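You operate a simulated robot arm through the tools that you are given. There is no shell and no other tool. Be economical: measure what you need, move in short steps, check, and stop when the job is done.

Carry out the task below with a simulated robot arm. There is one attempt and no reset: what you move stays moved.

Task
Cap the mix 57 cylinder at both ends in the capping jig.
Fine: foot cap, cylinder, clamp and lock, top cap; swing the arm over and press the black plunger till SET lights; swing the arm aside again. Where these are worked on the way, their far stop is far enough and under half their travel is too little: jig arm.

It is judged by the outcome, as a careful person would: the job done as asked, and still so three seconds after it is handed in. It fails if anything else is knocked over, pushed out of place, dropped, spilled or broken. A push-on lid holds only when it is set on centred and level and pressed home; a screw cap is set on level and turned clockwise until tight.

Robot
A 7-joint arm with a two-finger parallel gripper, hanging from a carriage that runs on a rail from [0.243, 0] to [-2.037, 0.002] (x, y) and turns from -338 to 349 degrees about z. Base frame: it is fixed where the carriage stands at the start and does not move with it; the origin is on the floor, on the carriage's upright axis, x ahead of it, y to its left, z up; the surface under the hand at the start is at about z = 0.86. Lengths are in m, angles in degrees, forces in N, time in s.
With the tool pointing down near the work surface it reaches from about 0.1 to 0.58 m from the robot's upright axis, wherever it stands. Its first joint turns from -166.0 to 166.0 degrees. Places, roughly: cap low [0.5, 0.3, 0.9]; jig arm [0.5, 0, 1]; jig clamp [0.4, 0.1, 0.9]; jig lock knob [0.4, 0.1, 0.9]; middle of the capping jig [0.5, 0.1, 0.9]. Payload 3.91 kg.
The tool frame sits at the grasp point between the pads (the TCP): z along the fingers, y along the line on which they close. The tips reach 0.03 m beyond it. Largest opening 0.11 m; finger width 0.02, thickness 0.01; the body of the gripper, 0.048 by 0.112 m, starts 0.055 m behind the TCP.
Orientation is that of the tool frame in the base frame, as a unit quaternion [x, y, z, w]. With the fingers straight down and closing along the base's y, the tool's x points along the base's -x, its y along +y and its z along -z.

Tools
- The arm moves only by the tool servo_tool. Its argument "rows" is a list of rows, each an object of numbers (a shift or turn left out is 0, a gripper value left out holds the last): "x", "y", "z": the shift along the tool's x, y, z in mm; "wx", "wy", "wz": the turn, a rotation vector about the tool's x, y, z in degrees. In form: [{"x": .., "y": .., "z": .., "wx": .., "wy": .., "wz": ..}, ...]. A call has 1 to 10 rows; each row shifts and turns the commanded pose from where the row before left it, along the tool's axes as they then stand. "grip" is the finger opening in mm, from 0 to 110, set as the call begins (left out, the last holds). A row lasts 0.2 s, in which the tool goes at most 0.05 m and 8.6 degrees; a call with a longer step from one row to the next is refused whole, and so is a gripper value outside its range. Where a pose cannot be reached the arm comes as near as it can. A force on the tool above 40 N (or 10 N above the force at the start of the call, whichever is more), or a blocked arm, ends the call early, and 0.2 s more pass. The fingers move at their own pace (about 0.108 m/s each) and stop on an object; they squeeze with about 29 N. The grip force told is the motor's: it shows also when the fingers shut on nothing. Time passes only in rows, and 0.2 s behind the last, so rows that do not move let the fingers close. It gives the time, the measured TCP pose, the force on the tool (base axes), the opening and the grip force at its end, in the units of the frame above (readings bear some noise), with the torque about the TCP (base axes, N m) and any sound that the robot's microphone picked up.
- Cameras (640 x 400 px; columns grow to the right, rows downward): "scene" is now at [0.256, 0.0133, 1.7175]; the picture's right is [0.22, -0.98, 0.00], its down [-0.91, -0.20, -0.36] and it looks along [0.35, 0.08, -0.93] (base axes); focal length 274 px, centre (320, 200). "wrist" rides on the gripper at [0.072, 0.017, -0.103] in the tool frame; the picture's right is [-0.23, 0.97, 0.00], its down [-0.76, -0.18, -0.62] and it looks along [-0.61, -0.14, 0.78] (tool axes); focal length 222 px, centre (320, 200). There is no depth. A picture from a camera that has moved, and an enlarged one, comes with that camera's place and axes in the base frame and with its lens.
- get_image(camera): a new picture of that camera. It takes no simulated time.
- slide_trunk(by): slides the trunk up (or, below 0, down) by that many m; the arm and the scene camera ride with it, the base frame stays. It gives what a move gives, with no picture.
- steer(legs): drives the robot by 1 to 6 legs, each [ahead, left, turn to the left] in m, m and degrees, along the robot's own axes; the way and the turn of a leg run together, so that a leg with both is an arc; at most 1.5 m and 180 degrees a leg. The arm and the cameras ride along, it lands a little off, and it stops where it bumps. It keeps to its track: a leg is cut to what the track allows. It gives what a move gives.
- pan_tilt(pan, tilt): turns the head with the scene camera to pan (to the left, within 155 degrees either way) and tilt (down, from -29 to 69), counted from straight ahead of the robot. It gives what a move gives.
- enlarge(camera, box): a new picture of the part [left, top, right, bottom] of that camera's present view, enlarged. It takes no simulated time.
- job_done(): hands the job in; it is judged then, once.

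Go step by step. Nothing tells you exact positions but the pictures and the camera data: compare them with the known pose of the tool, close in by small moves and look again before you grip or let go. The budget is 120 turns and 78 pictures, counting those below and the enlarged ones. Unless the task says otherwise, let go and move clear before handing in, and close with one line.

The tools are called as name(argument=value, ...) on one line, values as JSON. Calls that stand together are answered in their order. servo_tool: Moves the arm, as the interface text tells. Its arguments: {"type":"object","properties":{"rows":{"type":"array","items":{"type":"object","properties":{"x":{"type":"number"},"y":{"type":"number"},"z":{"type":"number"},"wx":{"type":"number"},"wy":{"type":"number"},"wz":{"type":"number"}}}},"grip":{"type":"number"}},"required":["rows"]} The other tools are called the same way: slide_trunk (by) slides the trunk up or down; steer (legs) drives the base; pan_tilt (pan, tilt) turns the head that bears the scene camera; get_image (camera) takes a picture; enlarge (camera, box) takes an enlarged picture of a part of a camera's view; job_done () hands the job in.

At the start:

```text
time_s: 0.0
tcp_pos: [0.3983, 0.0099, 1.4074]
orientation: [0.0, 1.0, 0.001, 0.0]
ft_force: [0.1, -0.3, 0.7]
ft_torque: [-0.02, 0.02, 0.03]
grip_width: 0.11
gripper_force: 0.1
trunk travel left (down, up): [-0.425, 0.155]
robot x, y, heading: [0.0, 0.002, -0.3]
head pan, tilt: [12.5, 68.8]
```

scene: 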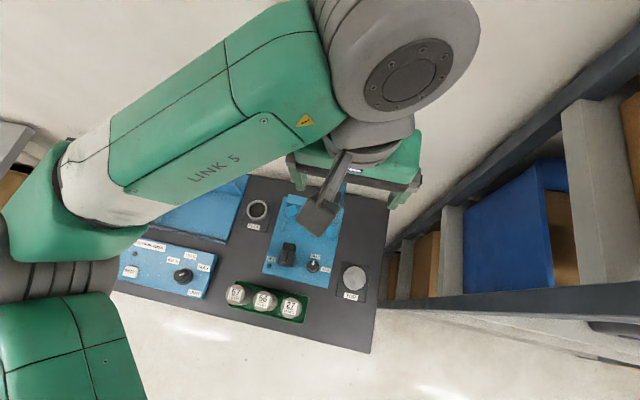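
wrist: 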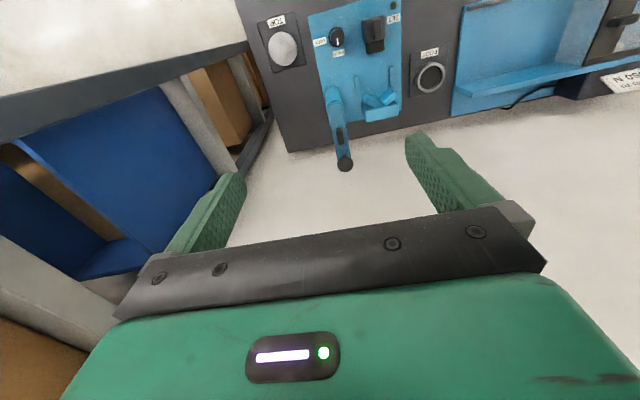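

The table shows a jig (light blue) with cylinders in a green tray, a foot cap (ring) and a top cap; I'll look closer first.

enlarge(camera="scene", box=[110, 170, 400, 350])

enlarge(camera="wrist", box=[240, 0, 480, 150])

```text
2.21 times, centred on (255, 260) of scene
camera zoom: at [0.256, 0.0133, 1.7175], right [0.22, -0.98, 0.0], down [-0.91, -0.2, -0.36], along [0.35, 0.08, -0.93], focal length 605 px, centre (463, 68)
```

zoom: 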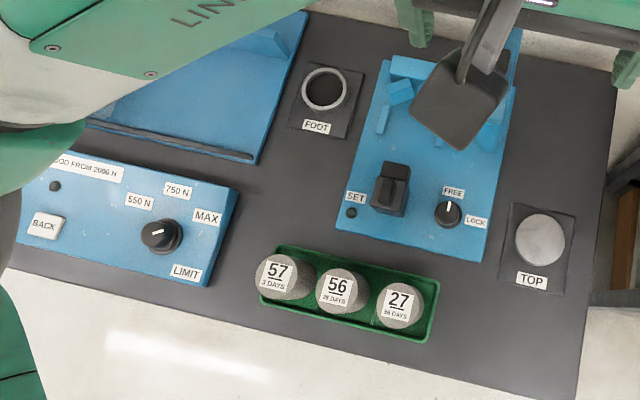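

```text
2.67 times, centred on (360, 75) of wrist
camera zoom: at [0.3265, 0.0242, 1.5108], right [0.23, 0.97, 0.0], down [0.76, -0.18, 0.62], along [0.61, -0.14, -0.78], focal length 592 px, centre (213, 533)
```

zoom: 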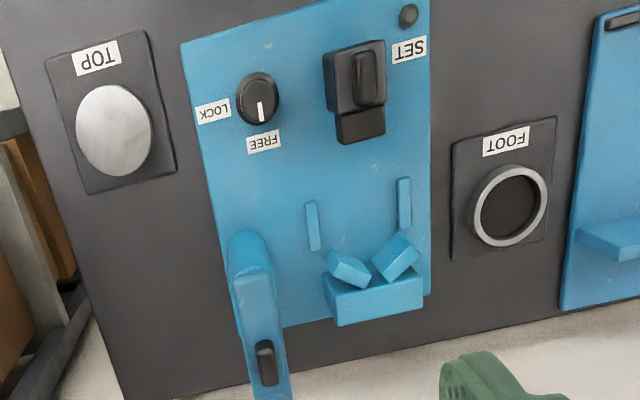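

The hand hides the jig in the scene view, so I'll pull the hand back and down for a better view.

servo_tool(rows=[{"x": 20, "y": 11, "z": 31}, {"x": 20, "y": 11, "z": 31}, {"x": 20, "y": 11, "z": 31}, {"x": 20, "y": 11, "z": 31}, {"x": 20, "y": 11, "z": 31}, {"x": 20, "y": 11, "z": 31}, {"x": 20, "y": 11, "z": 31}])

get_image(camera="wrist")

get_image(camera="scene")

```text
time_s: 1.6
tcp_pos: [0.2593, 0.0846, 1.1921]
orientation: [0.0, 1.0, 0.0, 0.001]
ft_force: [0.1, 0.9, -0.4]
ft_torque: [-0.02, 0.0, 0.01]
grip_width: 0.1102
gripper_force: 0.1
trunk travel left (down, up): [-0.425, 0.155]
robot x, y, heading: [-0.0007, -0.0018, 0.1]
head pan, tilt: [12.5, 68.8]
```

```text
73 pictures are left
camera wrist: at [0.1871, 0.1005, 1.2938], right [0.23, 0.97, 0.0], down [0.76, -0.18, 0.62], along [0.61, -0.14, -0.78], focal length 222 px, centre (320, 200)
```

wrist: 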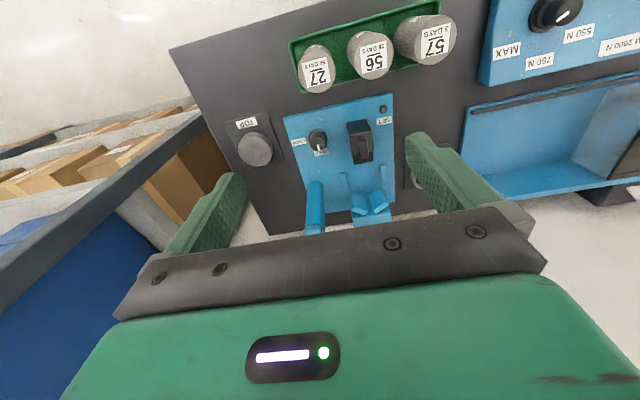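

```text
72 pictures are left
camera scene: at [0.2561, 0.0133, 1.7176], right [0.22, -0.98, 0.0], down [-0.91, -0.2, -0.36], along [0.35, 0.08, -0.93], focal length 274 px, centre (320, 200)
```

scene: 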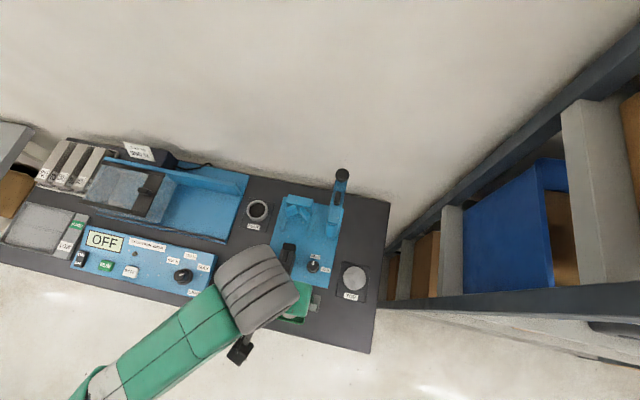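

The jig is now visible; I'll zoom in on it.

enlarge(camera="scene", box=[230, 160, 390, 310])

enlarge(camera="wrist", box=[220, 0, 480, 240])

```text
2.67 times, centred on (310, 235) of scene
camera zoom: at [0.2561, 0.0133, 1.7176], right [0.22, -0.98, 0.0], down [-0.91, -0.2, -0.36], along [0.35, 0.08, -0.93], focal length 732 px, centre (347, 107)
```

zoom: 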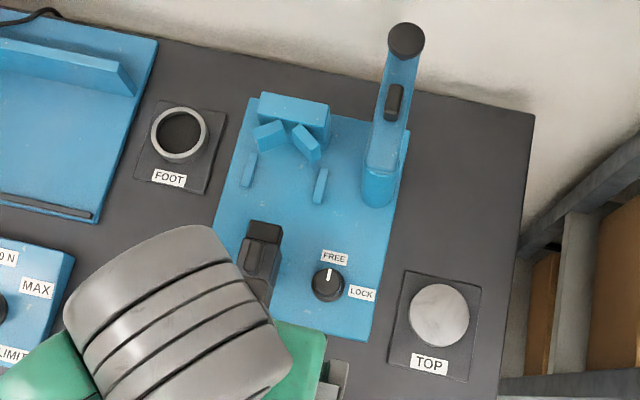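

```text
1.67 times, centred on (350, 120) of wrist
camera zoom: at [0.1871, 0.1005, 1.2938], right [0.23, 0.97, 0.0], down [0.76, -0.18, 0.62], along [0.61, -0.14, -0.78], focal length 370 px, centre (270, 333)
```

zoom: 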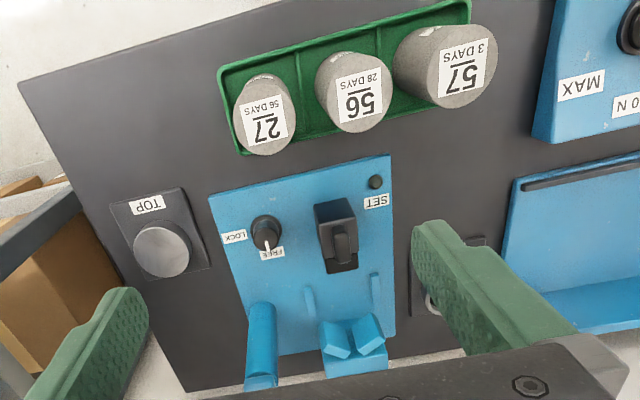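

Jig is axis-aligned: seat near (0.48, 0.138), clamp south of it, foot cap near (0.49, 0.27), top cap near (0.35, -0.07), cylinder 57 near (0.24, 0.24). I'll drive 0.1 m ahead for better reach, and view the jig closer.

steer(legs=[[0.1, 0, 0]])

servo_tool(rows=[{"x": 3, "y": 10, "z": 30}, {"x": 3, "y": 10, "z": 30}, {"x": 3, "y": 10, "z": 30}, {"x": 3, "y": 10, "z": 30}])

get_image(camera="wrist")

get_image(camera="scene")

```text
time_s: 2.8
tcp_pos: [0.3602, 0.0857, 1.1924]
orientation: [-0.001, 1.0, 0.0, 0.0]
ft_force: [-0.6, -0.1, -0.4]
ft_torque: [0.04, 0.01, -0.02]
grip_width: 0.1099
gripper_force: 0.1
trunk travel left (down, up): [-0.425, 0.155]
robot x, y, heading: [0.1009, -0.0015, 0.1]
head pan, tilt: [12.5, 68.8]
```

```text
time_s: 3.8
tcp_pos: [0.3477, 0.1241, 1.0723]
orientation: [0.0, 1.0, 0.0, 0.001]
ft_force: [-0.4, -0.1, 0.8]
ft_torque: [-0.01, 0.0, 0.0]
grip_width: 0.1101
gripper_force: 0.1
trunk travel left (down, up): [-0.425, 0.155]
robot x, y, heading: [0.1052, 0.0009, -0.1]
head pan, tilt: [12.5, 68.8]
```

```text
69 pictures are left
camera wrist: at [0.2751, 0.1393, 1.1745], right [0.23, 0.97, 0.0], down [0.76, -0.18, 0.62], along [0.61, -0.14, -0.78], focal length 222 px, centre (320, 200)
```

wrist: 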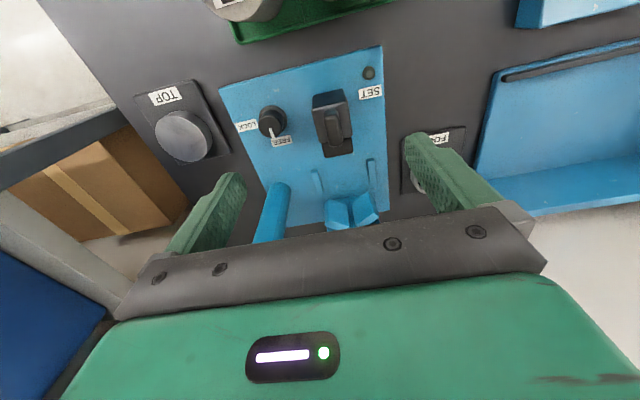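

```text
68 pictures are left
camera scene: at [0.3585, 0.0133, 1.7175], right [0.22, -0.98, 0.0], down [-0.91, -0.2, -0.36], along [0.35, 0.08, -0.93], focal length 274 px, centre (320, 200)
```

scene: 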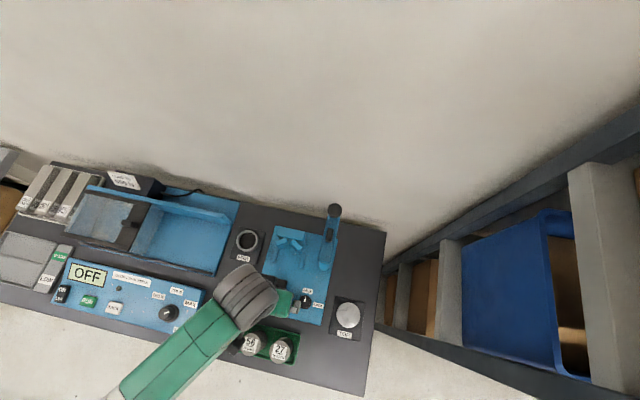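

Zooming both views for heights.

enlarge(camera="scene", box=[220, 190, 380, 290])

enlarge(camera="wrist", box=[210, 50, 450, 240])

```text
4.00 times, centred on (300, 240) of scene
camera zoom: at [0.3585, 0.0133, 1.7175], right [0.22, -0.98, 0.0], down [-0.91, -0.2, -0.36], along [0.35, 0.08, -0.93], focal length 1097 px, centre (400, 40)
```

zoom: 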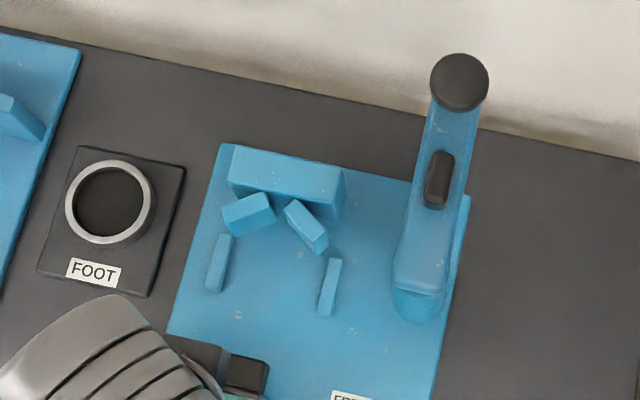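

```text
2.11 times, centred on (330, 145) of wrist
camera zoom: at [0.2751, 0.1393, 1.1745], right [0.23, 0.97, 0.0], down [0.76, -0.18, 0.62], along [0.61, -0.14, -0.78], focal length 468 px, centre (299, 316)
```

zoom: 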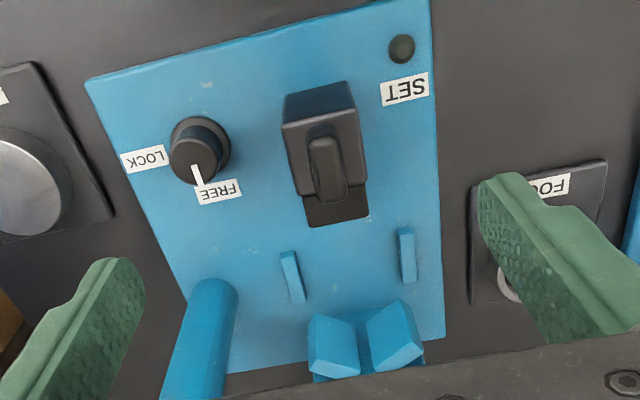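

Seat centre seems about (0.467, 0.137); the arm's black plunger knob is at about (0.586, 0.028, 1.06), pivot about (0.47, 0.026). I'll go towards the foot cap, turning the wrist so the camera looks from the side at the cap and jig.

servo_tool(rows=[{"x": -24, "y": 38}, {"x": -24, "y": 38}, {"x": -24, "y": 38}, {"x": -24, "y": 38}, {"x": -24, "y": 38}, {"wz": 8.5}, {"wz": 8.5}, {"wz": 8.5}, {"wz": 8.5}, {"wz": 8.5}])

servo_tool(rows=[{"wz": 8.5}, {"wz": 8.5}, {"wz": 8.5}, {"wz": 8.5}, {"wz": 8.5}, {"wz": 5}])

get_image(camera="wrist")

```text
time_s: 6.0
tcp_pos: [0.4682, 0.3138, 1.0725]
orientation: [0.363, 0.932, 0.0, 0.0]
ft_force: [0.1, -0.2, -0.3]
ft_torque: [0.01, 0.0, -0.01]
grip_width: 0.1099
gripper_force: 0.0
trunk travel left (down, up): [-0.425, 0.155]
robot x, y, heading: [0.1051, 0.001, 0.1]
head pan, tilt: [12.5, 68.8]
```

```text
time_s: 7.4
tcp_pos: [0.4697, 0.3161, 1.0699]
orientation: [0.708, 0.706, -0.001, 0.0]
ft_force: [0.0, -1.0, 0.7]
ft_torque: [-0.01, 0.0, 0.02]
grip_width: 0.1099
gripper_force: 0.1
trunk travel left (down, up): [-0.425, 0.155]
robot x, y, heading: [0.0988, 0.0004, -0.1]
head pan, tilt: [12.5, 68.8]
```

```text
65 pictures are left
camera wrist: at [0.4875, 0.3864, 1.1735], right [0.97, -0.23, 0.0], down [-0.18, -0.76, 0.62], along [-0.14, -0.61, -0.78], focal length 222 px, centre (320, 200)
```

wrist: 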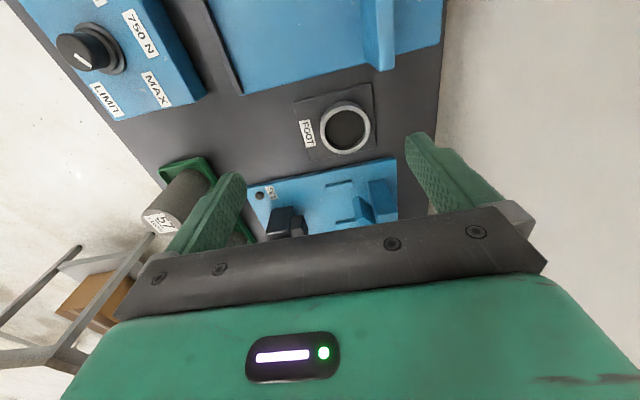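

enlarge(camera="wrist", box=[230, 80, 430, 240])

```text
2.50 times, centred on (330, 160) of wrist
camera zoom: at [0.4875, 0.3864, 1.1735], right [0.97, -0.23, 0.0], down [-0.18, -0.76, 0.62], along [-0.14, -0.61, -0.78], focal length 555 px, centre (295, 300)
```

zoom: 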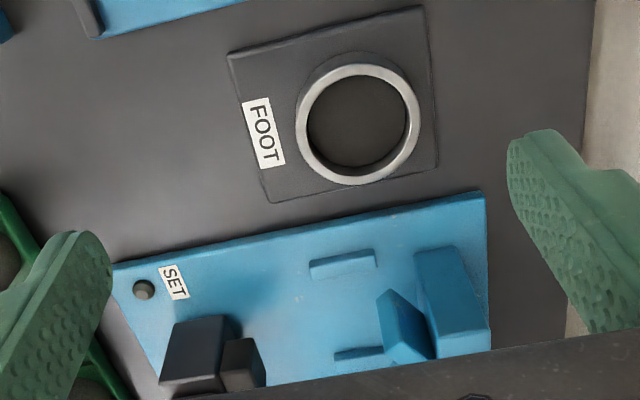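

enlarge(camera="wrist", box=[320, 90, 410, 230])

```text
2.86 times, centred on (365, 160) of wrist
camera zoom: at [0.4875, 0.3864, 1.1735], right [0.97, -0.23, 0.0], down [-0.18, -0.76, 0.62], along [-0.14, -0.61, -0.78], focal length 635 px, centre (191, 314)
```

zoom: 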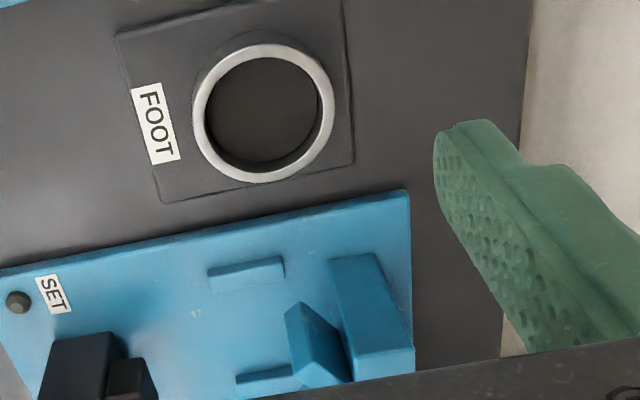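

The V-slabs seem raised above the plate so the foot cap goes under them, between the two low bars. I'll turn the wrist back (fingers closing along y) and move above the foot cap.

servo_tool(rows=[{"wz": -8.5}, {"wz": -8.5}, {"wz": -8.5}, {"wz": -8.5}, {"wz": -8.5}, {"wz": -8.5}, {"wz": -8.5}, {"wz": -8.5}, {"wz": -8.5}, {"wz": -8.5}], grip=100)

servo_tool(rows=[{"wz": -5}, {"x": -12, "y": -22, "z": 25}, {"x": -12, "y": -22, "z": 25}, {"z": 30}, {"z": 20}])

get_image(camera="wrist")

get_image(camera="scene")

```text
time_s: 9.6
tcp_pos: [0.4688, 0.3158, 1.0709]
orientation: [0.042, 0.999, 0.0, -0.001]
ft_force: [0.1, 0.1, 0.2]
ft_torque: [-0.04, 0.02, 0.01]
grip_width: 0.0998
gripper_force: 0.0
trunk travel left (down, up): [-0.425, 0.155]
robot x, y, heading: [0.1007, -0.0045, 0.3]
head pan, tilt: [12.5, 68.8]
```

```text
time_s: 10.8
tcp_pos: [0.492, 0.2707, 0.9708]
orientation: [-0.001, 1.0, 0.0, 0.0]
ft_force: [1.0, 0.5, -0.2]
ft_torque: [0.03, 0.01, -0.01]
grip_width: 0.1001
gripper_force: 0.0
trunk travel left (down, up): [-0.425, 0.155]
robot x, y, heading: [0.1026, -0.0014, -0.1]
head pan, tilt: [12.5, 68.8]
```

```text
62 pictures are left
camera wrist: at [0.4204, 0.286, 1.0742], right [0.23, 0.97, 0.0], down [0.76, -0.18, 0.62], along [0.61, -0.14, -0.78], focal length 222 px, centre (320, 200)
```

wrist: 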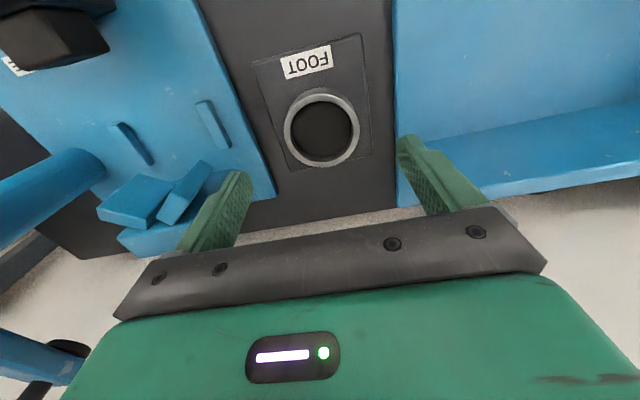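

```text
61 pictures are left
camera scene: at [0.3585, 0.0133, 1.7175], right [0.22, -0.98, 0.0], down [-0.91, -0.2, -0.36], along [0.35, 0.08, -0.93], focal length 274 px, centre (320, 200)
```

scene: 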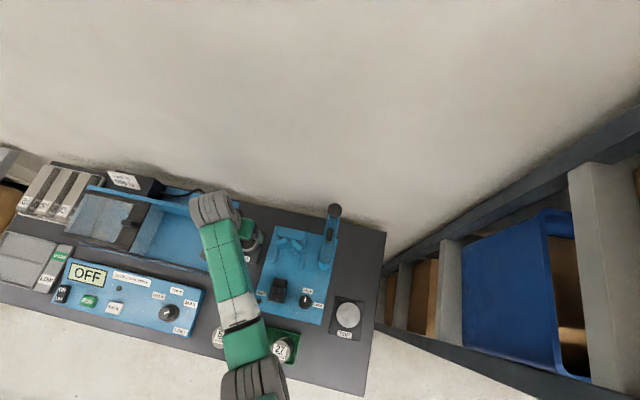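

Cap is nearly centred under the hand at about (0.490, 0.272). Descend with opening 88 and close.

servo_tool(rows=[{"y": 1, "z": 22, "x": 1}, {"z": 20}, {"z": 12}, {"z": 8}], grip=88)

get_image(camera="wrist")

```text
time_s: 11.8
tcp_pos: [0.4914, 0.2729, 0.9092]
orientation: [0.0, 1.0, 0.0, 0.0]
ft_force: [0.3, 0.5, 0.1]
ft_torque: [-0.02, 0.0, 0.04]
grip_width: 0.0881
gripper_force: 0.1
trunk travel left (down, up): [-0.425, 0.155]
robot x, y, heading: [0.0997, 0.0012, 0.1]
head pan, tilt: [12.5, 68.8]
```

```text
60 pictures are left
camera wrist: at [0.4195, 0.2879, 1.012], right [0.23, 0.97, 0.0], down [0.76, -0.18, 0.62], along [0.61, -0.14, -0.78], focal length 222 px, centre (320, 200)
```

wrist: 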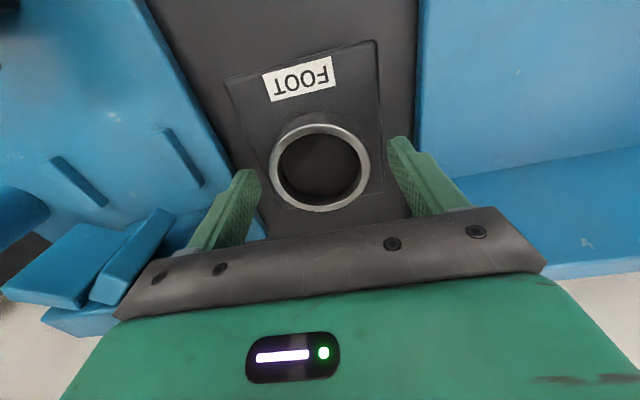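

Adjust x by -3 mm, lower 4 mm, and close.

servo_tool(rows=[{"x": 3, "z": 4}, {}])

servo_tool(rows=[{}, {}, {}], grip=0)

get_image(camera="wrist")

```text
time_s: 12.4
tcp_pos: [0.4884, 0.2737, 0.9042]
orientation: [-0.001, 1.0, 0.0, 0.0]
ft_force: [0.1, 0.3, 0.1]
ft_torque: [0.01, 0.02, -0.01]
grip_width: 0.0882
gripper_force: 0.0
trunk travel left (down, up): [-0.425, 0.155]
robot x, y, heading: [0.1034, -0.0037, -0.0]
head pan, tilt: [12.5, 68.8]
```

```text
time_s: 13.2
tcp_pos: [0.4875, 0.2729, 0.9045]
orientation: [-0.002, 1.0, 0.0, 0.0]
ft_force: [0.2, 0.1, 0.1]
ft_torque: [-0.04, -0.05, -0.02]
grip_width: 0.0657
gripper_force: 28.9
trunk travel left (down, up): [-0.425, 0.155]
robot x, y, heading: [0.1006, -0.0025, -0.4]
head pan, tilt: [12.5, 68.8]
```

```text
59 pictures are left
camera wrist: at [0.4167, 0.2875, 1.0075], right [0.23, 0.97, 0.0], down [0.76, -0.18, 0.62], along [0.61, -0.14, -0.78], focal length 222 px, centre (320, 200)
```

wrist: 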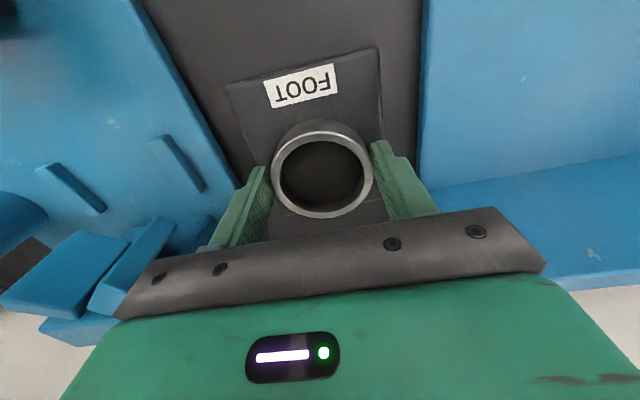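

Cap gripped (65.7 mm). Lift and carry to in front of the V above the jig.

servo_tool(rows=[{"z": -35}, {"z": -40}, {"z": -35}, {"x": 16, "y": -27}, {"x": 16, "y": -27}, {"x": 12, "y": -27}, {"y": -27}, {"y": -27}, {}])

get_image(camera="wrist")

enlarge(camera="scene", box=[220, 190, 380, 330])

```text
time_s: 15.2
tcp_pos: [0.4443, 0.1368, 1.0138]
orientation: [0.0, 1.0, 0.0, 0.0]
ft_force: [-1.1, 0.3, -3.5]
ft_torque: [0.0, 0.02, 0.01]
grip_width: 0.0657
gripper_force: 29.0
trunk travel left (down, up): [-0.425, 0.155]
robot x, y, heading: [0.0997, 0.0006, -0.2]
head pan, tilt: [12.5, 68.8]
```

```text
58 pictures are left
camera wrist: at [0.3734, 0.1532, 1.1161], right [0.23, 0.97, 0.0], down [0.76, -0.18, 0.62], along [0.61, -0.14, -0.78], focal length 222 px, centre (320, 200)
```

wrist: 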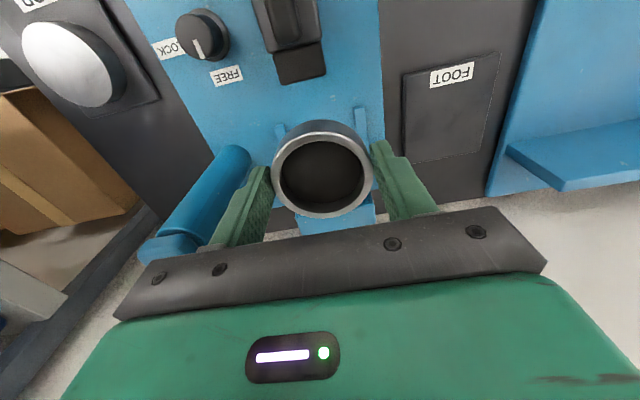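

```text
2.86 times, centred on (300, 260) of scene
camera zoom: at [0.3584, 0.0133, 1.7175], right [0.22, -0.98, 0.0], down [-0.91, -0.2, -0.36], along [0.35, 0.08, -0.93], focal length 784 px, centre (377, 29)
```

zoom: 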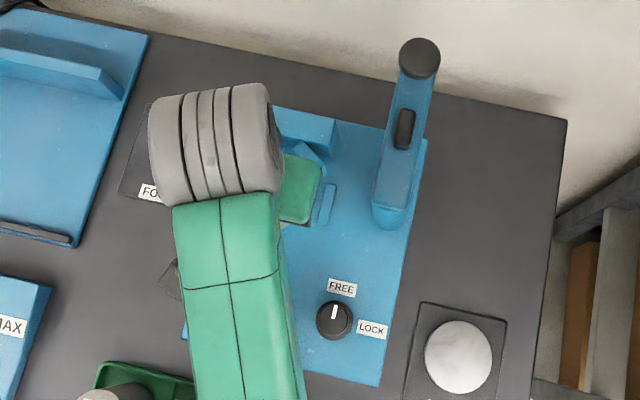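

Lower in front of the V at x≈0.45, then feel for the plate.

servo_tool(rows=[{"x": -7, "y": -1, "z": 30}, {"z": 30}, {"z": 15}, {}])

get_image(camera="wrist")

```text
time_s: 16.2
tcp_pos: [0.4517, 0.1372, 0.9399]
orientation: [-0.001, 1.0, 0.0, 0.0]
ft_force: [0.1, 0.4, -3.8]
ft_torque: [0.03, 0.02, -0.02]
grip_width: 0.0659
gripper_force: 29.2
trunk travel left (down, up): [-0.425, 0.155]
robot x, y, heading: [0.1036, 0.0011, -0.2]
head pan, tilt: [12.5, 68.8]
```

```text
56 pictures are left
camera wrist: at [0.3801, 0.152, 1.0431], right [0.23, 0.97, 0.0], down [0.76, -0.18, 0.62], along [0.61, -0.14, -0.78], focal length 222 px, centre (320, 200)
```

wrist: 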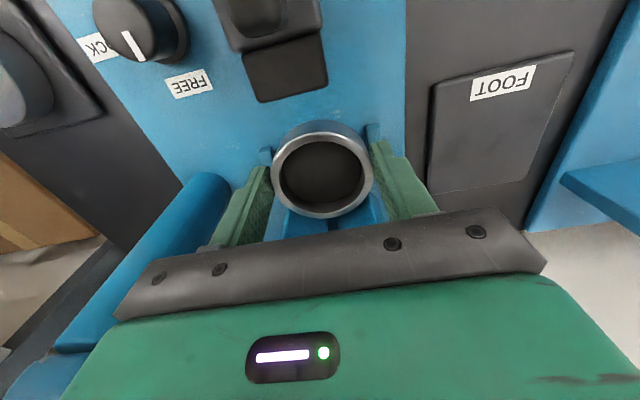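

servo_tool(rows=[{"x": -4, "z": 8}, {"z": 5}, {"z": 4}])

servo_tool(rows=[{"z": 3}, {"z": 2}])

get_image(camera="wrist")

```text
time_s: 17.0
tcp_pos: [0.457, 0.1357, 0.9232]
orientation: [-0.001, 1.0, 0.0, 0.0]
ft_force: [0.3, -0.4, -3.1]
ft_torque: [-0.01, 0.02, -0.02]
grip_width: 0.0659
gripper_force: 29.0
trunk travel left (down, up): [-0.425, 0.155]
robot x, y, heading: [0.1028, 0.0008, -0.0]
head pan, tilt: [12.5, 68.8]
```

```text
time_s: 17.6
tcp_pos: [0.4548, 0.1356, 0.9194]
orientation: [-0.001, 1.0, 0.0, 0.0]
ft_force: [-0.1, -0.2, -3.6]
ft_torque: [-0.01, 0.03, -0.02]
grip_width: 0.0656
gripper_force: 28.8
trunk travel left (down, up): [-0.425, 0.155]
robot x, y, heading: [0.1052, 0.0008, 0.0]
head pan, tilt: [12.5, 68.8]
```

```text
55 pictures are left
camera wrist: at [0.3841, 0.1517, 1.021], right [0.23, 0.97, 0.0], down [0.76, -0.18, 0.62], along [0.61, -0.14, -0.78], focal length 222 px, centre (320, 200)
```

wrist: 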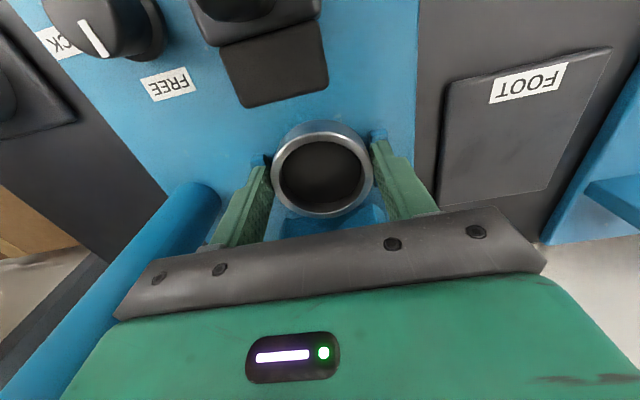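

servo_tool(rows=[{"z": 2}, {"z": 2}])

servo_tool(rows=[{"z": 2}])

enlarge(camera="wrist", box=[220, 80, 440, 240])

```text
time_s: 18.2
tcp_pos: [0.4558, 0.1357, 0.9144]
orientation: [0.0, 1.0, 0.0, 0.001]
ft_force: [0.1, 0.3, -3.6]
ft_torque: [0.01, 0.06, -0.01]
grip_width: 0.0656
gripper_force: 28.5
trunk travel left (down, up): [-0.425, 0.155]
robot x, y, heading: [0.1032, -0.0024, 0.2]
head pan, tilt: [12.5, 68.8]
```

```text
time_s: 18.6
tcp_pos: [0.4559, 0.1349, 0.9126]
orientation: [-0.001, 1.0, 0.0, 0.0]
ft_force: [0.1, 0.1, -3.5]
ft_torque: [0.0, -0.03, 0.01]
grip_width: 0.0661
gripper_force: 29.2
trunk travel left (down, up): [-0.425, 0.155]
robot x, y, heading: [0.1032, -0.0001, -0.2]
head pan, tilt: [12.5, 68.8]
```

```text
2.50 times, centred on (330, 160) of wrist
camera zoom: at [0.3845, 0.1516, 1.0157], right [0.23, 0.97, 0.0], down [0.76, -0.18, 0.62], along [0.61, -0.14, -0.78], focal length 555 px, centre (295, 300)
```

zoom: 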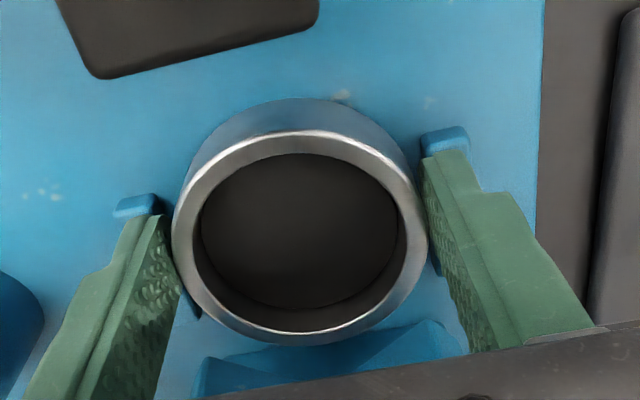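

servo_tool(rows=[{"z": 1.5}])

servo_tool(rows=[{"z": 1.5}])

servo_tool(rows=[{"z": 1.5}])

```text
time_s: 19.0
tcp_pos: [0.4564, 0.1367, 0.9125]
orientation: [0.001, 1.0, 0.001, 0.0]
ft_force: [0.2, -0.9, -2.5]
ft_torque: [-0.05, 0.05, 0.04]
grip_width: 0.0658
gripper_force: 28.4
trunk travel left (down, up): [-0.425, 0.155]
robot x, y, heading: [0.1009, -0.0041, 0.2]
head pan, tilt: [12.5, 68.8]
```

```text
time_s: 19.4
tcp_pos: [0.456, 0.1369, 0.9103]
orientation: [-0.002, 1.0, 0.0, 0.0]
ft_force: [-9.3, -3.6, 22.5]
ft_torque: [-0.14, 0.27, -0.05]
grip_width: 0.066
gripper_force: 28.3
trunk travel left (down, up): [-0.425, 0.155]
robot x, y, heading: [0.1049, -0.003, 0.2]
head pan, tilt: [12.5, 68.8]
```

```text
time_s: 19.7
tcp_pos: [0.456, 0.1372, 0.9115]
orientation: [0.0, 1.0, 0.0, 0.0]
ft_force: [-9.8, -3.1, 22.5]
ft_torque: [-0.31, 0.42, -0.12]
grip_width: 0.0657
gripper_force: 28.9
trunk travel left (down, up): [-0.425, 0.155]
robot x, y, heading: [0.1004, 0.0001, 0.3]
head pan, tilt: [12.5, 68.8]
stopped in row 1: the force on the tool passed its limit at 45 N (the readings are from after the stop); the commanded pose is now the measured one
```

Contact with the plate at TCP z≈0.911. I ease off 1 mm and slide the cap toward the V.

servo_tool(rows=[{"z": -1.2}, {"x": -4}, {"x": -4}, {"x": -4}])

enlarge(camera="wrist", box=[220, 80, 440, 240])

```text
time_s: 20.3
tcp_pos: [0.459, 0.136, 0.9114]
orientation: [-0.001, 1.0, -0.001, -0.001]
ft_force: [-4.5, 0.3, 4.2]
ft_torque: [-0.23, 0.06, -0.14]
grip_width: 0.0657
gripper_force: 29.2
trunk travel left (down, up): [-0.425, 0.155]
robot x, y, heading: [0.1007, -0.0001, 0.1]
head pan, tilt: [12.5, 68.8]
stopped in row 3: the force on the tool passed its limit at 45 N (the readings are from after the stop); the commanded pose is now the measured one
```

```text
2.50 times, centred on (330, 160) of wrist
camera zoom: at [0.3869, 0.1523, 1.0143], right [0.23, 0.97, 0.0], down [0.76, -0.18, 0.62], along [0.61, -0.14, -0.78], focal length 555 px, centre (295, 300)
```

zoom: 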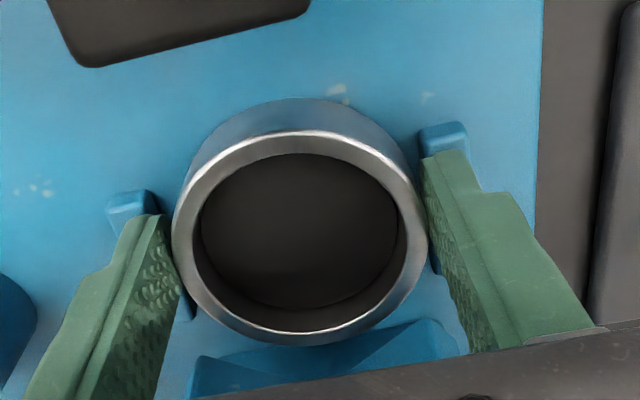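

Blocked at x≈0.459; I'll lift 2 mm and retry gently to see whether it's the V or friction.

servo_tool(rows=[{"z": -2}, {}])

servo_tool(rows=[{"x": -2}, {"x": -2}, {"x": -2}])

```text
time_s: 20.9
tcp_pos: [0.4594, 0.1361, 0.9142]
orientation: [0.0, 1.0, 0.001, -0.001]
ft_force: [-0.1, -1.0, -2.5]
ft_torque: [0.0, 0.01, -0.01]
grip_width: 0.0659
gripper_force: 28.9
trunk travel left (down, up): [-0.425, 0.155]
robot x, y, heading: [0.1023, -0.0033, -0.0]
head pan, tilt: [12.5, 68.8]
```

```text
time_s: 21.7
tcp_pos: [0.465, 0.1372, 0.9137]
orientation: [-0.001, 1.0, 0.0, 0.0]
ft_force: [0.3, -0.5, -3.1]
ft_torque: [0.0, 0.03, -0.02]
grip_width: 0.0655
gripper_force: 28.8
trunk travel left (down, up): [-0.425, 0.155]
robot x, y, heading: [0.1009, -0.0015, -0.2]
head pan, tilt: [12.5, 68.8]
```

servo_tool(rows=[{"x": -2}, {"x": -2}, {"x": -2}, {"x": -2}])

enlarge(camera="wrist", box=[220, 80, 440, 240])

enlarge(camera="scene", box=[260, 200, 360, 270])

```text
time_s: 22.7
tcp_pos: [0.4746, 0.1355, 0.9142]
orientation: [-0.001, 1.0, 0.0, -0.002]
ft_force: [-0.3, -0.7, -3.9]
ft_torque: [0.0, 0.01, 0.02]
grip_width: 0.0657
gripper_force: 28.8
trunk travel left (down, up): [-0.425, 0.155]
robot x, y, heading: [0.1006, -0.0013, 0.1]
head pan, tilt: [12.5, 68.8]
```

```text
2.50 times, centred on (330, 160) of wrist
camera zoom: at [0.4026, 0.1518, 1.0167], right [0.23, 0.97, 0.0], down [0.76, -0.18, 0.62], along [0.61, -0.14, -0.78], focal length 555 px, centre (295, 300)
```

zoom: 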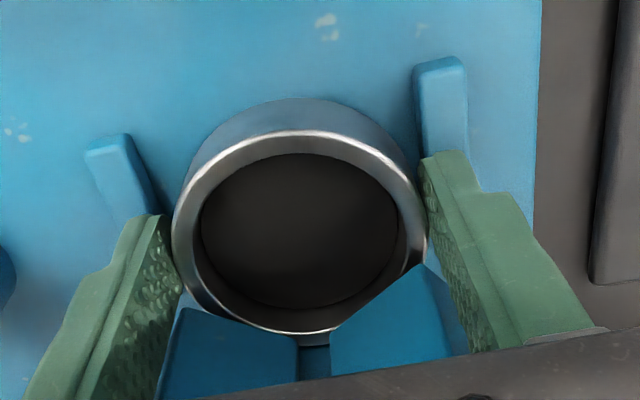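

```text
5.71 times, centred on (310, 235) of scene
camera zoom: at [0.3579, 0.0134, 1.7175], right [0.22, -0.98, 0.0], down [-0.91, -0.2, -0.36], along [0.35, 0.08, -0.93], focal length 1567 px, centre (377, 0)
```

zoom: 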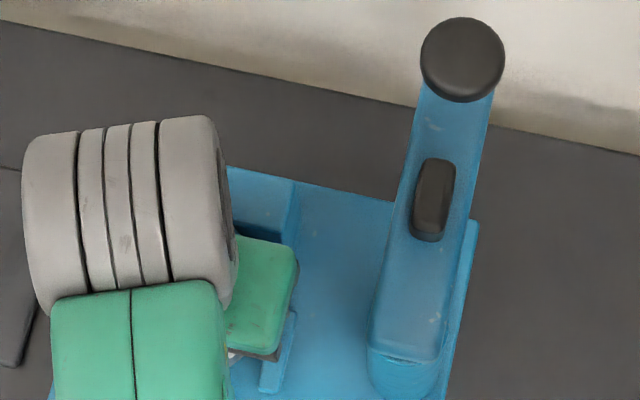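

Slabs overhang the rim, and the cap is about concentric with the V. Lower to contact and release.

servo_tool(rows=[{"z": 1.5}, {"z": 1}])

servo_tool(rows=[{}, {}], grip=80)

servo_tool(rows=[{"z": -5}, {"x": 10, "z": -20}, {"x": 20, "z": -30}, {"x": 20, "z": -30}, {"x": 20, "z": -10}])

get_image(camera="wrist")

```text
time_s: 23.3
tcp_pos: [0.473, 0.1378, 0.9111]
orientation: [-0.001, 1.0, -0.001, 0.0]
ft_force: [0.2, 0.4, -3.5]
ft_torque: [0.01, 0.04, 0.0]
grip_width: 0.0658
gripper_force: 28.4
trunk travel left (down, up): [-0.425, 0.155]
robot x, y, heading: [0.101, 0.0003, -0.1]
head pan, tilt: [12.5, 68.8]
```

```text
time_s: 23.9
tcp_pos: [0.4735, 0.1368, 0.9115]
orientation: [0.0, 1.0, -0.001, -0.001]
ft_force: [-0.1, -0.6, -0.1]
ft_torque: [0.01, 0.01, 0.0]
grip_width: 0.0804
gripper_force: 0.1
trunk travel left (down, up): [-0.425, 0.155]
robot x, y, heading: [0.1048, -0.0032, 0.2]
head pan, tilt: [12.5, 68.8]
```

```text
time_s: 25.1
tcp_pos: [0.4031, 0.1372, 1.0069]
orientation: [-0.001, 1.0, 0.0, -0.001]
ft_force: [-0.3, 0.4, 0.8]
ft_torque: [0.01, 0.03, -0.03]
grip_width: 0.0801
gripper_force: 0.0
trunk travel left (down, up): [-0.425, 0.155]
robot x, y, heading: [0.1026, -0.0005, 0.2]
head pan, tilt: [12.5, 68.8]
```

```text
50 pictures are left
camera wrist: at [0.3311, 0.1531, 1.1098], right [0.23, 0.97, 0.0], down [0.76, -0.18, 0.62], along [0.61, -0.14, -0.78], focal length 222 px, centre (320, 200)
```

wrist: 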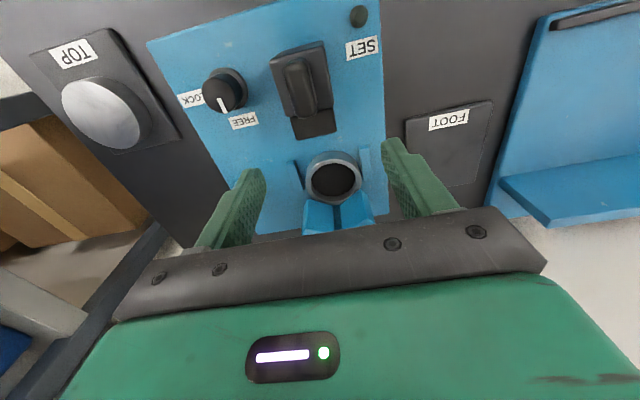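

Foot cap seated. Now go above the tray to see cylinder 57.

servo_tool(rows=[{"z": -45}, {"z": -45}, {"x": 30, "y": 20}, {"x": 30, "y": 20}, {"x": 30, "y": 20}, {"x": 30, "y": 20}, {"x": 30, "y": 20}])

get_image(camera="wrist")

get_image(camera="scene")

```text
time_s: 26.7
tcp_pos: [0.2533, 0.2355, 1.0495]
orientation: [-0.001, 1.0, -0.001, 0.0]
ft_force: [0.1, -0.3, -0.2]
ft_torque: [-0.01, 0.01, -0.02]
grip_width: 0.0799
gripper_force: 0.2
out of reach, approached as far as the arm can: row 2
trunk travel left (down, up): [-0.425, 0.155]
robot x, y, heading: [0.1057, 0.001, 0.2]
head pan, tilt: [12.5, 68.8]
```

```text
49 pictures are left
camera wrist: at [0.1811, 0.2507, 1.1526], right [0.23, 0.97, 0.0], down [0.76, -0.18, 0.62], along [0.61, -0.14, -0.78], focal length 222 px, centre (320, 200)
```

wrist: 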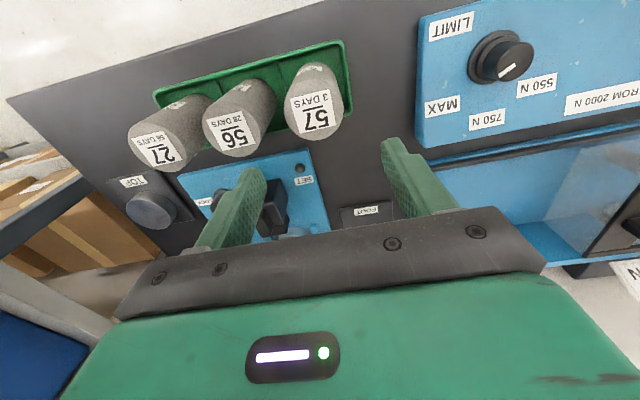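

```text
48 pictures are left
camera scene: at [0.3581, 0.0133, 1.7175], right [0.22, -0.98, 0.0], down [-0.91, -0.2, -0.36], along [0.35, 0.08, -0.93], focal length 274 px, centre (320, 200)
```

scene: 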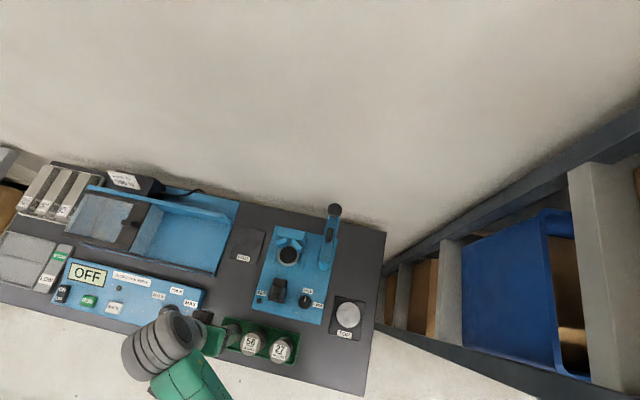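

Cylinder 57's top is near (0.242, 0.231, ~0.94). I narrow the opening to 62, align and lower partway for another look.

servo_tool(rows=[{"x": 11, "y": -3.5, "z": 20}, {"z": 15}, {}], grip=62)

enlarge(camera="wrist", box=[200, 40, 460, 240])

```text
time_s: 27.5
tcp_pos: [0.2433, 0.2328, 1.0151]
orientation: [-0.001, 1.0, 0.0, -0.001]
ft_force: [-0.4, -0.1, 0.6]
ft_torque: [-0.01, 0.01, 0.0]
grip_width: 0.0621
gripper_force: 0.1
trunk travel left (down, up): [-0.425, 0.155]
robot x, y, heading: [0.1027, 0.0022, 0.1]
head pan, tilt: [12.5, 68.8]
```

```text
2.00 times, centred on (330, 140) of wrist
camera zoom: at [0.1705, 0.2485, 1.1186], right [0.23, 0.97, 0.0], down [0.76, -0.18, 0.62], along [0.61, -0.14, -0.78], focal length 444 px, centre (300, 320)
```

zoom: 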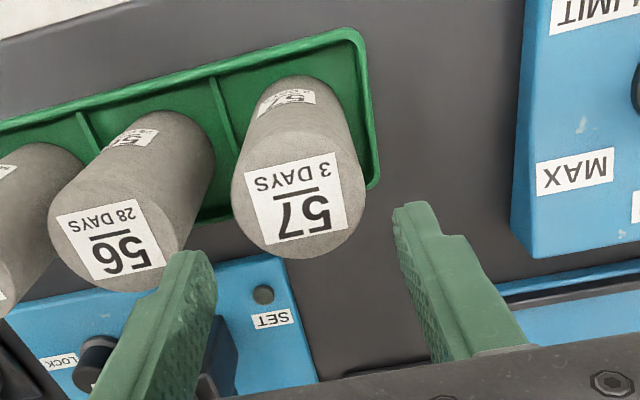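

Good y alignment; cylinder centre ≈(0.239, 0.232), top ≈0.952. I grip slightly to the -x side (so fingers clear the V corners later) near the top.

servo_tool(rows=[{"x": 9, "y": -0.5, "z": 15}, {"z": 15}, {"z": 15}, {"z": 10}, {}])

get_image(camera="wrist")

```text
time_s: 28.7
tcp_pos: [0.2338, 0.2337, 0.959]
orientation: [0.0, 1.0, 0.0, -0.001]
ft_force: [0.7, 0.2, 0.1]
ft_torque: [0.0, -0.03, -0.01]
grip_width: 0.062
gripper_force: 0.0
trunk travel left (down, up): [-0.425, 0.155]
robot x, y, heading: [0.1008, 0.0003, 0.1]
head pan, tilt: [12.5, 68.8]
```

```text
46 pictures are left
camera wrist: at [0.1611, 0.249, 1.0634], right [0.23, 0.97, 0.0], down [0.76, -0.18, 0.62], along [0.61, -0.14, -0.78], focal length 222 px, centre (320, 200)
```

wrist: 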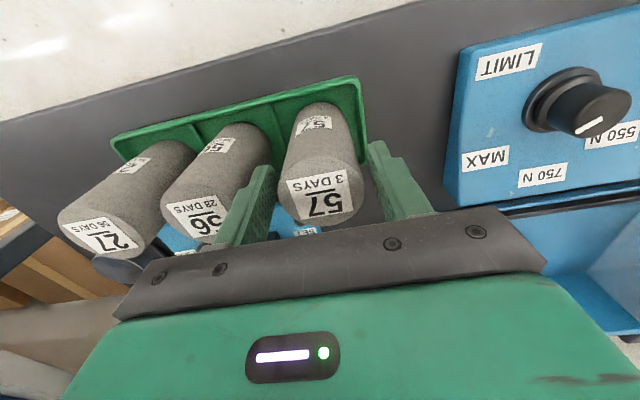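

servo_tool(rows=[{}, {}, {}], grip=0)

enlarge(camera="wrist", box=[220, 80, 440, 240])

```text
time_s: 29.5
tcp_pos: [0.2315, 0.2328, 0.9604]
orientation: [-0.001, 1.0, -0.001, 0.0]
ft_force: [0.9, 1.3, 0.3]
ft_torque: [0.03, -0.05, -0.03]
grip_width: 0.0495
gripper_force: 28.6
trunk travel left (down, up): [-0.425, 0.155]
robot x, y, heading: [0.0998, 0.0001, -0.1]
head pan, tilt: [12.5, 68.8]
```

```text
2.50 times, centred on (330, 160) of wrist
camera zoom: at [0.1611, 0.2491, 1.0635], right [0.23, 0.97, 0.0], down [0.76, -0.18, 0.62], along [0.61, -0.14, -0.78], focal length 555 px, centre (295, 300)
```

zoom: 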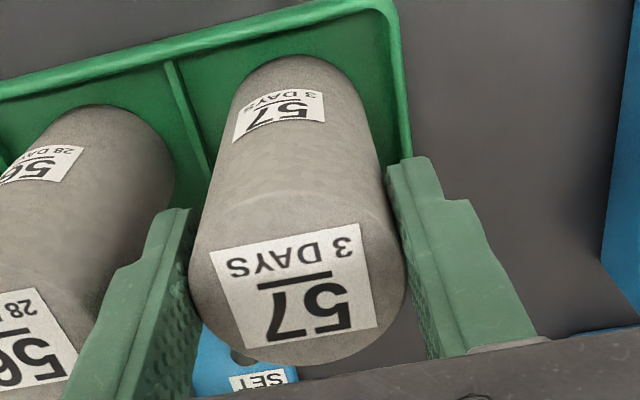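

Cylinder gripped (49.5 mm). I lift it by sliding the trunk up 0.12 for headroom.

slide_trunk(by=0.12)

servo_tool(rows=[{"x": -30, "y": -16}, {"x": -30, "y": -16}, {"x": -30, "y": -16}, {"x": -30, "y": -16}, {"x": -30, "y": -16}, {"x": -30, "y": -16}, {"x": -30}, {}])

get_image(camera="wrist")

enlarge(camera="scene", box=[220, 190, 380, 330])

```text
time_s: 31.0
tcp_pos: [0.2321, 0.2335, 1.0805]
orientation: [-0.001, 1.0, -0.001, -0.001]
ft_force: [0.0, -0.5, -4.1]
ft_torque: [0.0, 0.0, 0.02]
grip_width: 0.0496
gripper_force: 29.2
trunk travel left (down, up): [-0.545, 0.035]
robot x, y, heading: [0.102, -0.0012, 0.3]
head pan, tilt: [12.5, 68.8]
```

```text
time_s: 32.8
tcp_pos: [0.443, 0.1372, 1.0828]
orientation: [-0.001, 1.0, 0.0, -0.001]
ft_force: [-0.6, 0.2, -5.1]
ft_torque: [-0.01, 0.01, -0.01]
grip_width: 0.0495
gripper_force: 29.2
trunk travel left (down, up): [-0.545, 0.035]
robot x, y, heading: [0.0982, -0.0, -0.1]
head pan, tilt: [12.5, 68.8]
```

```text
44 pictures are left
camera wrist: at [0.371, 0.1532, 1.1854], right [0.23, 0.97, 0.0], down [0.76, -0.18, 0.62], along [0.61, -0.14, -0.78], focal length 222 px, centre (320, 200)
```

wrist: 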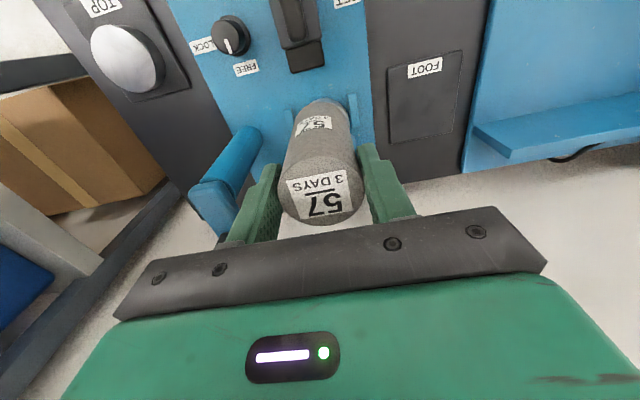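

```text
2.86 times, centred on (300, 260) of scene
camera zoom: at [0.358, 0.0133, 1.8375], right [0.22, -0.98, 0.0], down [-0.91, -0.2, -0.36], along [0.35, 0.08, -0.93], focal length 784 px, centre (377, 29)
```

zoom: 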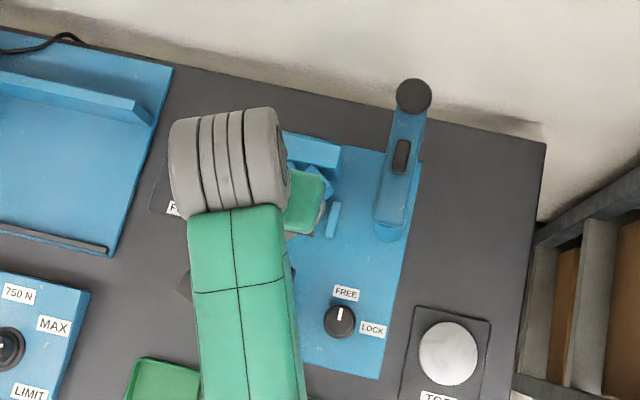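

servo_tool(rows=[{"x": -12, "z": 18}, {"x": -9, "z": 18}, {}])

enlarge(camera="wrist", box=[220, 60, 440, 220])

```text
time_s: 33.6
tcp_pos: [0.4632, 0.1378, 1.0448]
orientation: [0.0, 1.0, 0.0, -0.001]
ft_force: [0.2, -0.4, -4.2]
ft_torque: [0.01, -0.01, -0.03]
grip_width: 0.0493
gripper_force: 28.8
trunk travel left (down, up): [-0.545, 0.035]
robot x, y, heading: [0.1007, 0.002, -0.0]
head pan, tilt: [12.5, 68.8]
```

```text
2.50 times, centred on (330, 140) of wrist
camera zoom: at [0.3907, 0.1535, 1.1477], right [0.23, 0.97, 0.0], down [0.76, -0.18, 0.62], along [0.61, -0.14, -0.78], focal length 555 px, centre (295, 350)
```

zoom: 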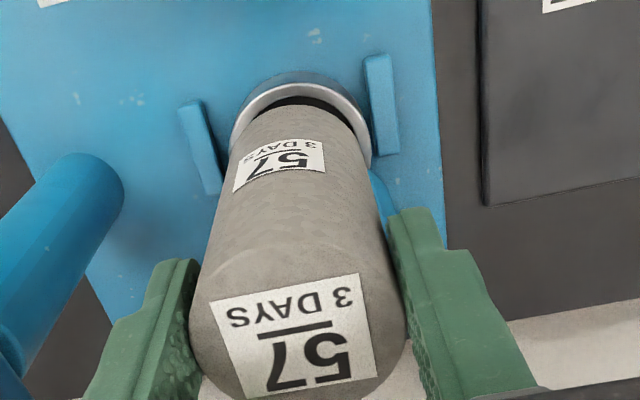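

I lower to just above the cap rim to compare directly.

servo_tool(rows=[{"z": 12}, {"z": 12}, {"z": 8}, {}])

enlarge(camera="wrist", box=[240, 40, 420, 170])

```text
time_s: 34.6
tcp_pos: [0.4614, 0.1368, 1.0134]
orientation: [-0.001, 1.0, 0.0, -0.001]
ft_force: [0.7, -0.7, -4.8]
ft_torque: [0.07, 0.04, 0.01]
grip_width: 0.0494
gripper_force: 28.7
trunk travel left (down, up): [-0.545, 0.035]
robot x, y, heading: [0.102, 0.0003, 0.2]
head pan, tilt: [12.5, 68.8]
```

```text
3.08 times, centred on (330, 105) of wrist
camera zoom: at [0.391, 0.1529, 1.1145], right [0.23, 0.97, 0.0], down [0.76, -0.18, 0.62], along [0.61, -0.14, -0.78], focal length 684 px, centre (289, 492)
```

zoom: 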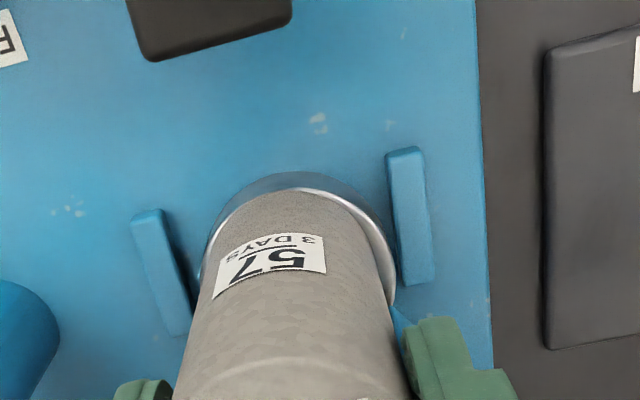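

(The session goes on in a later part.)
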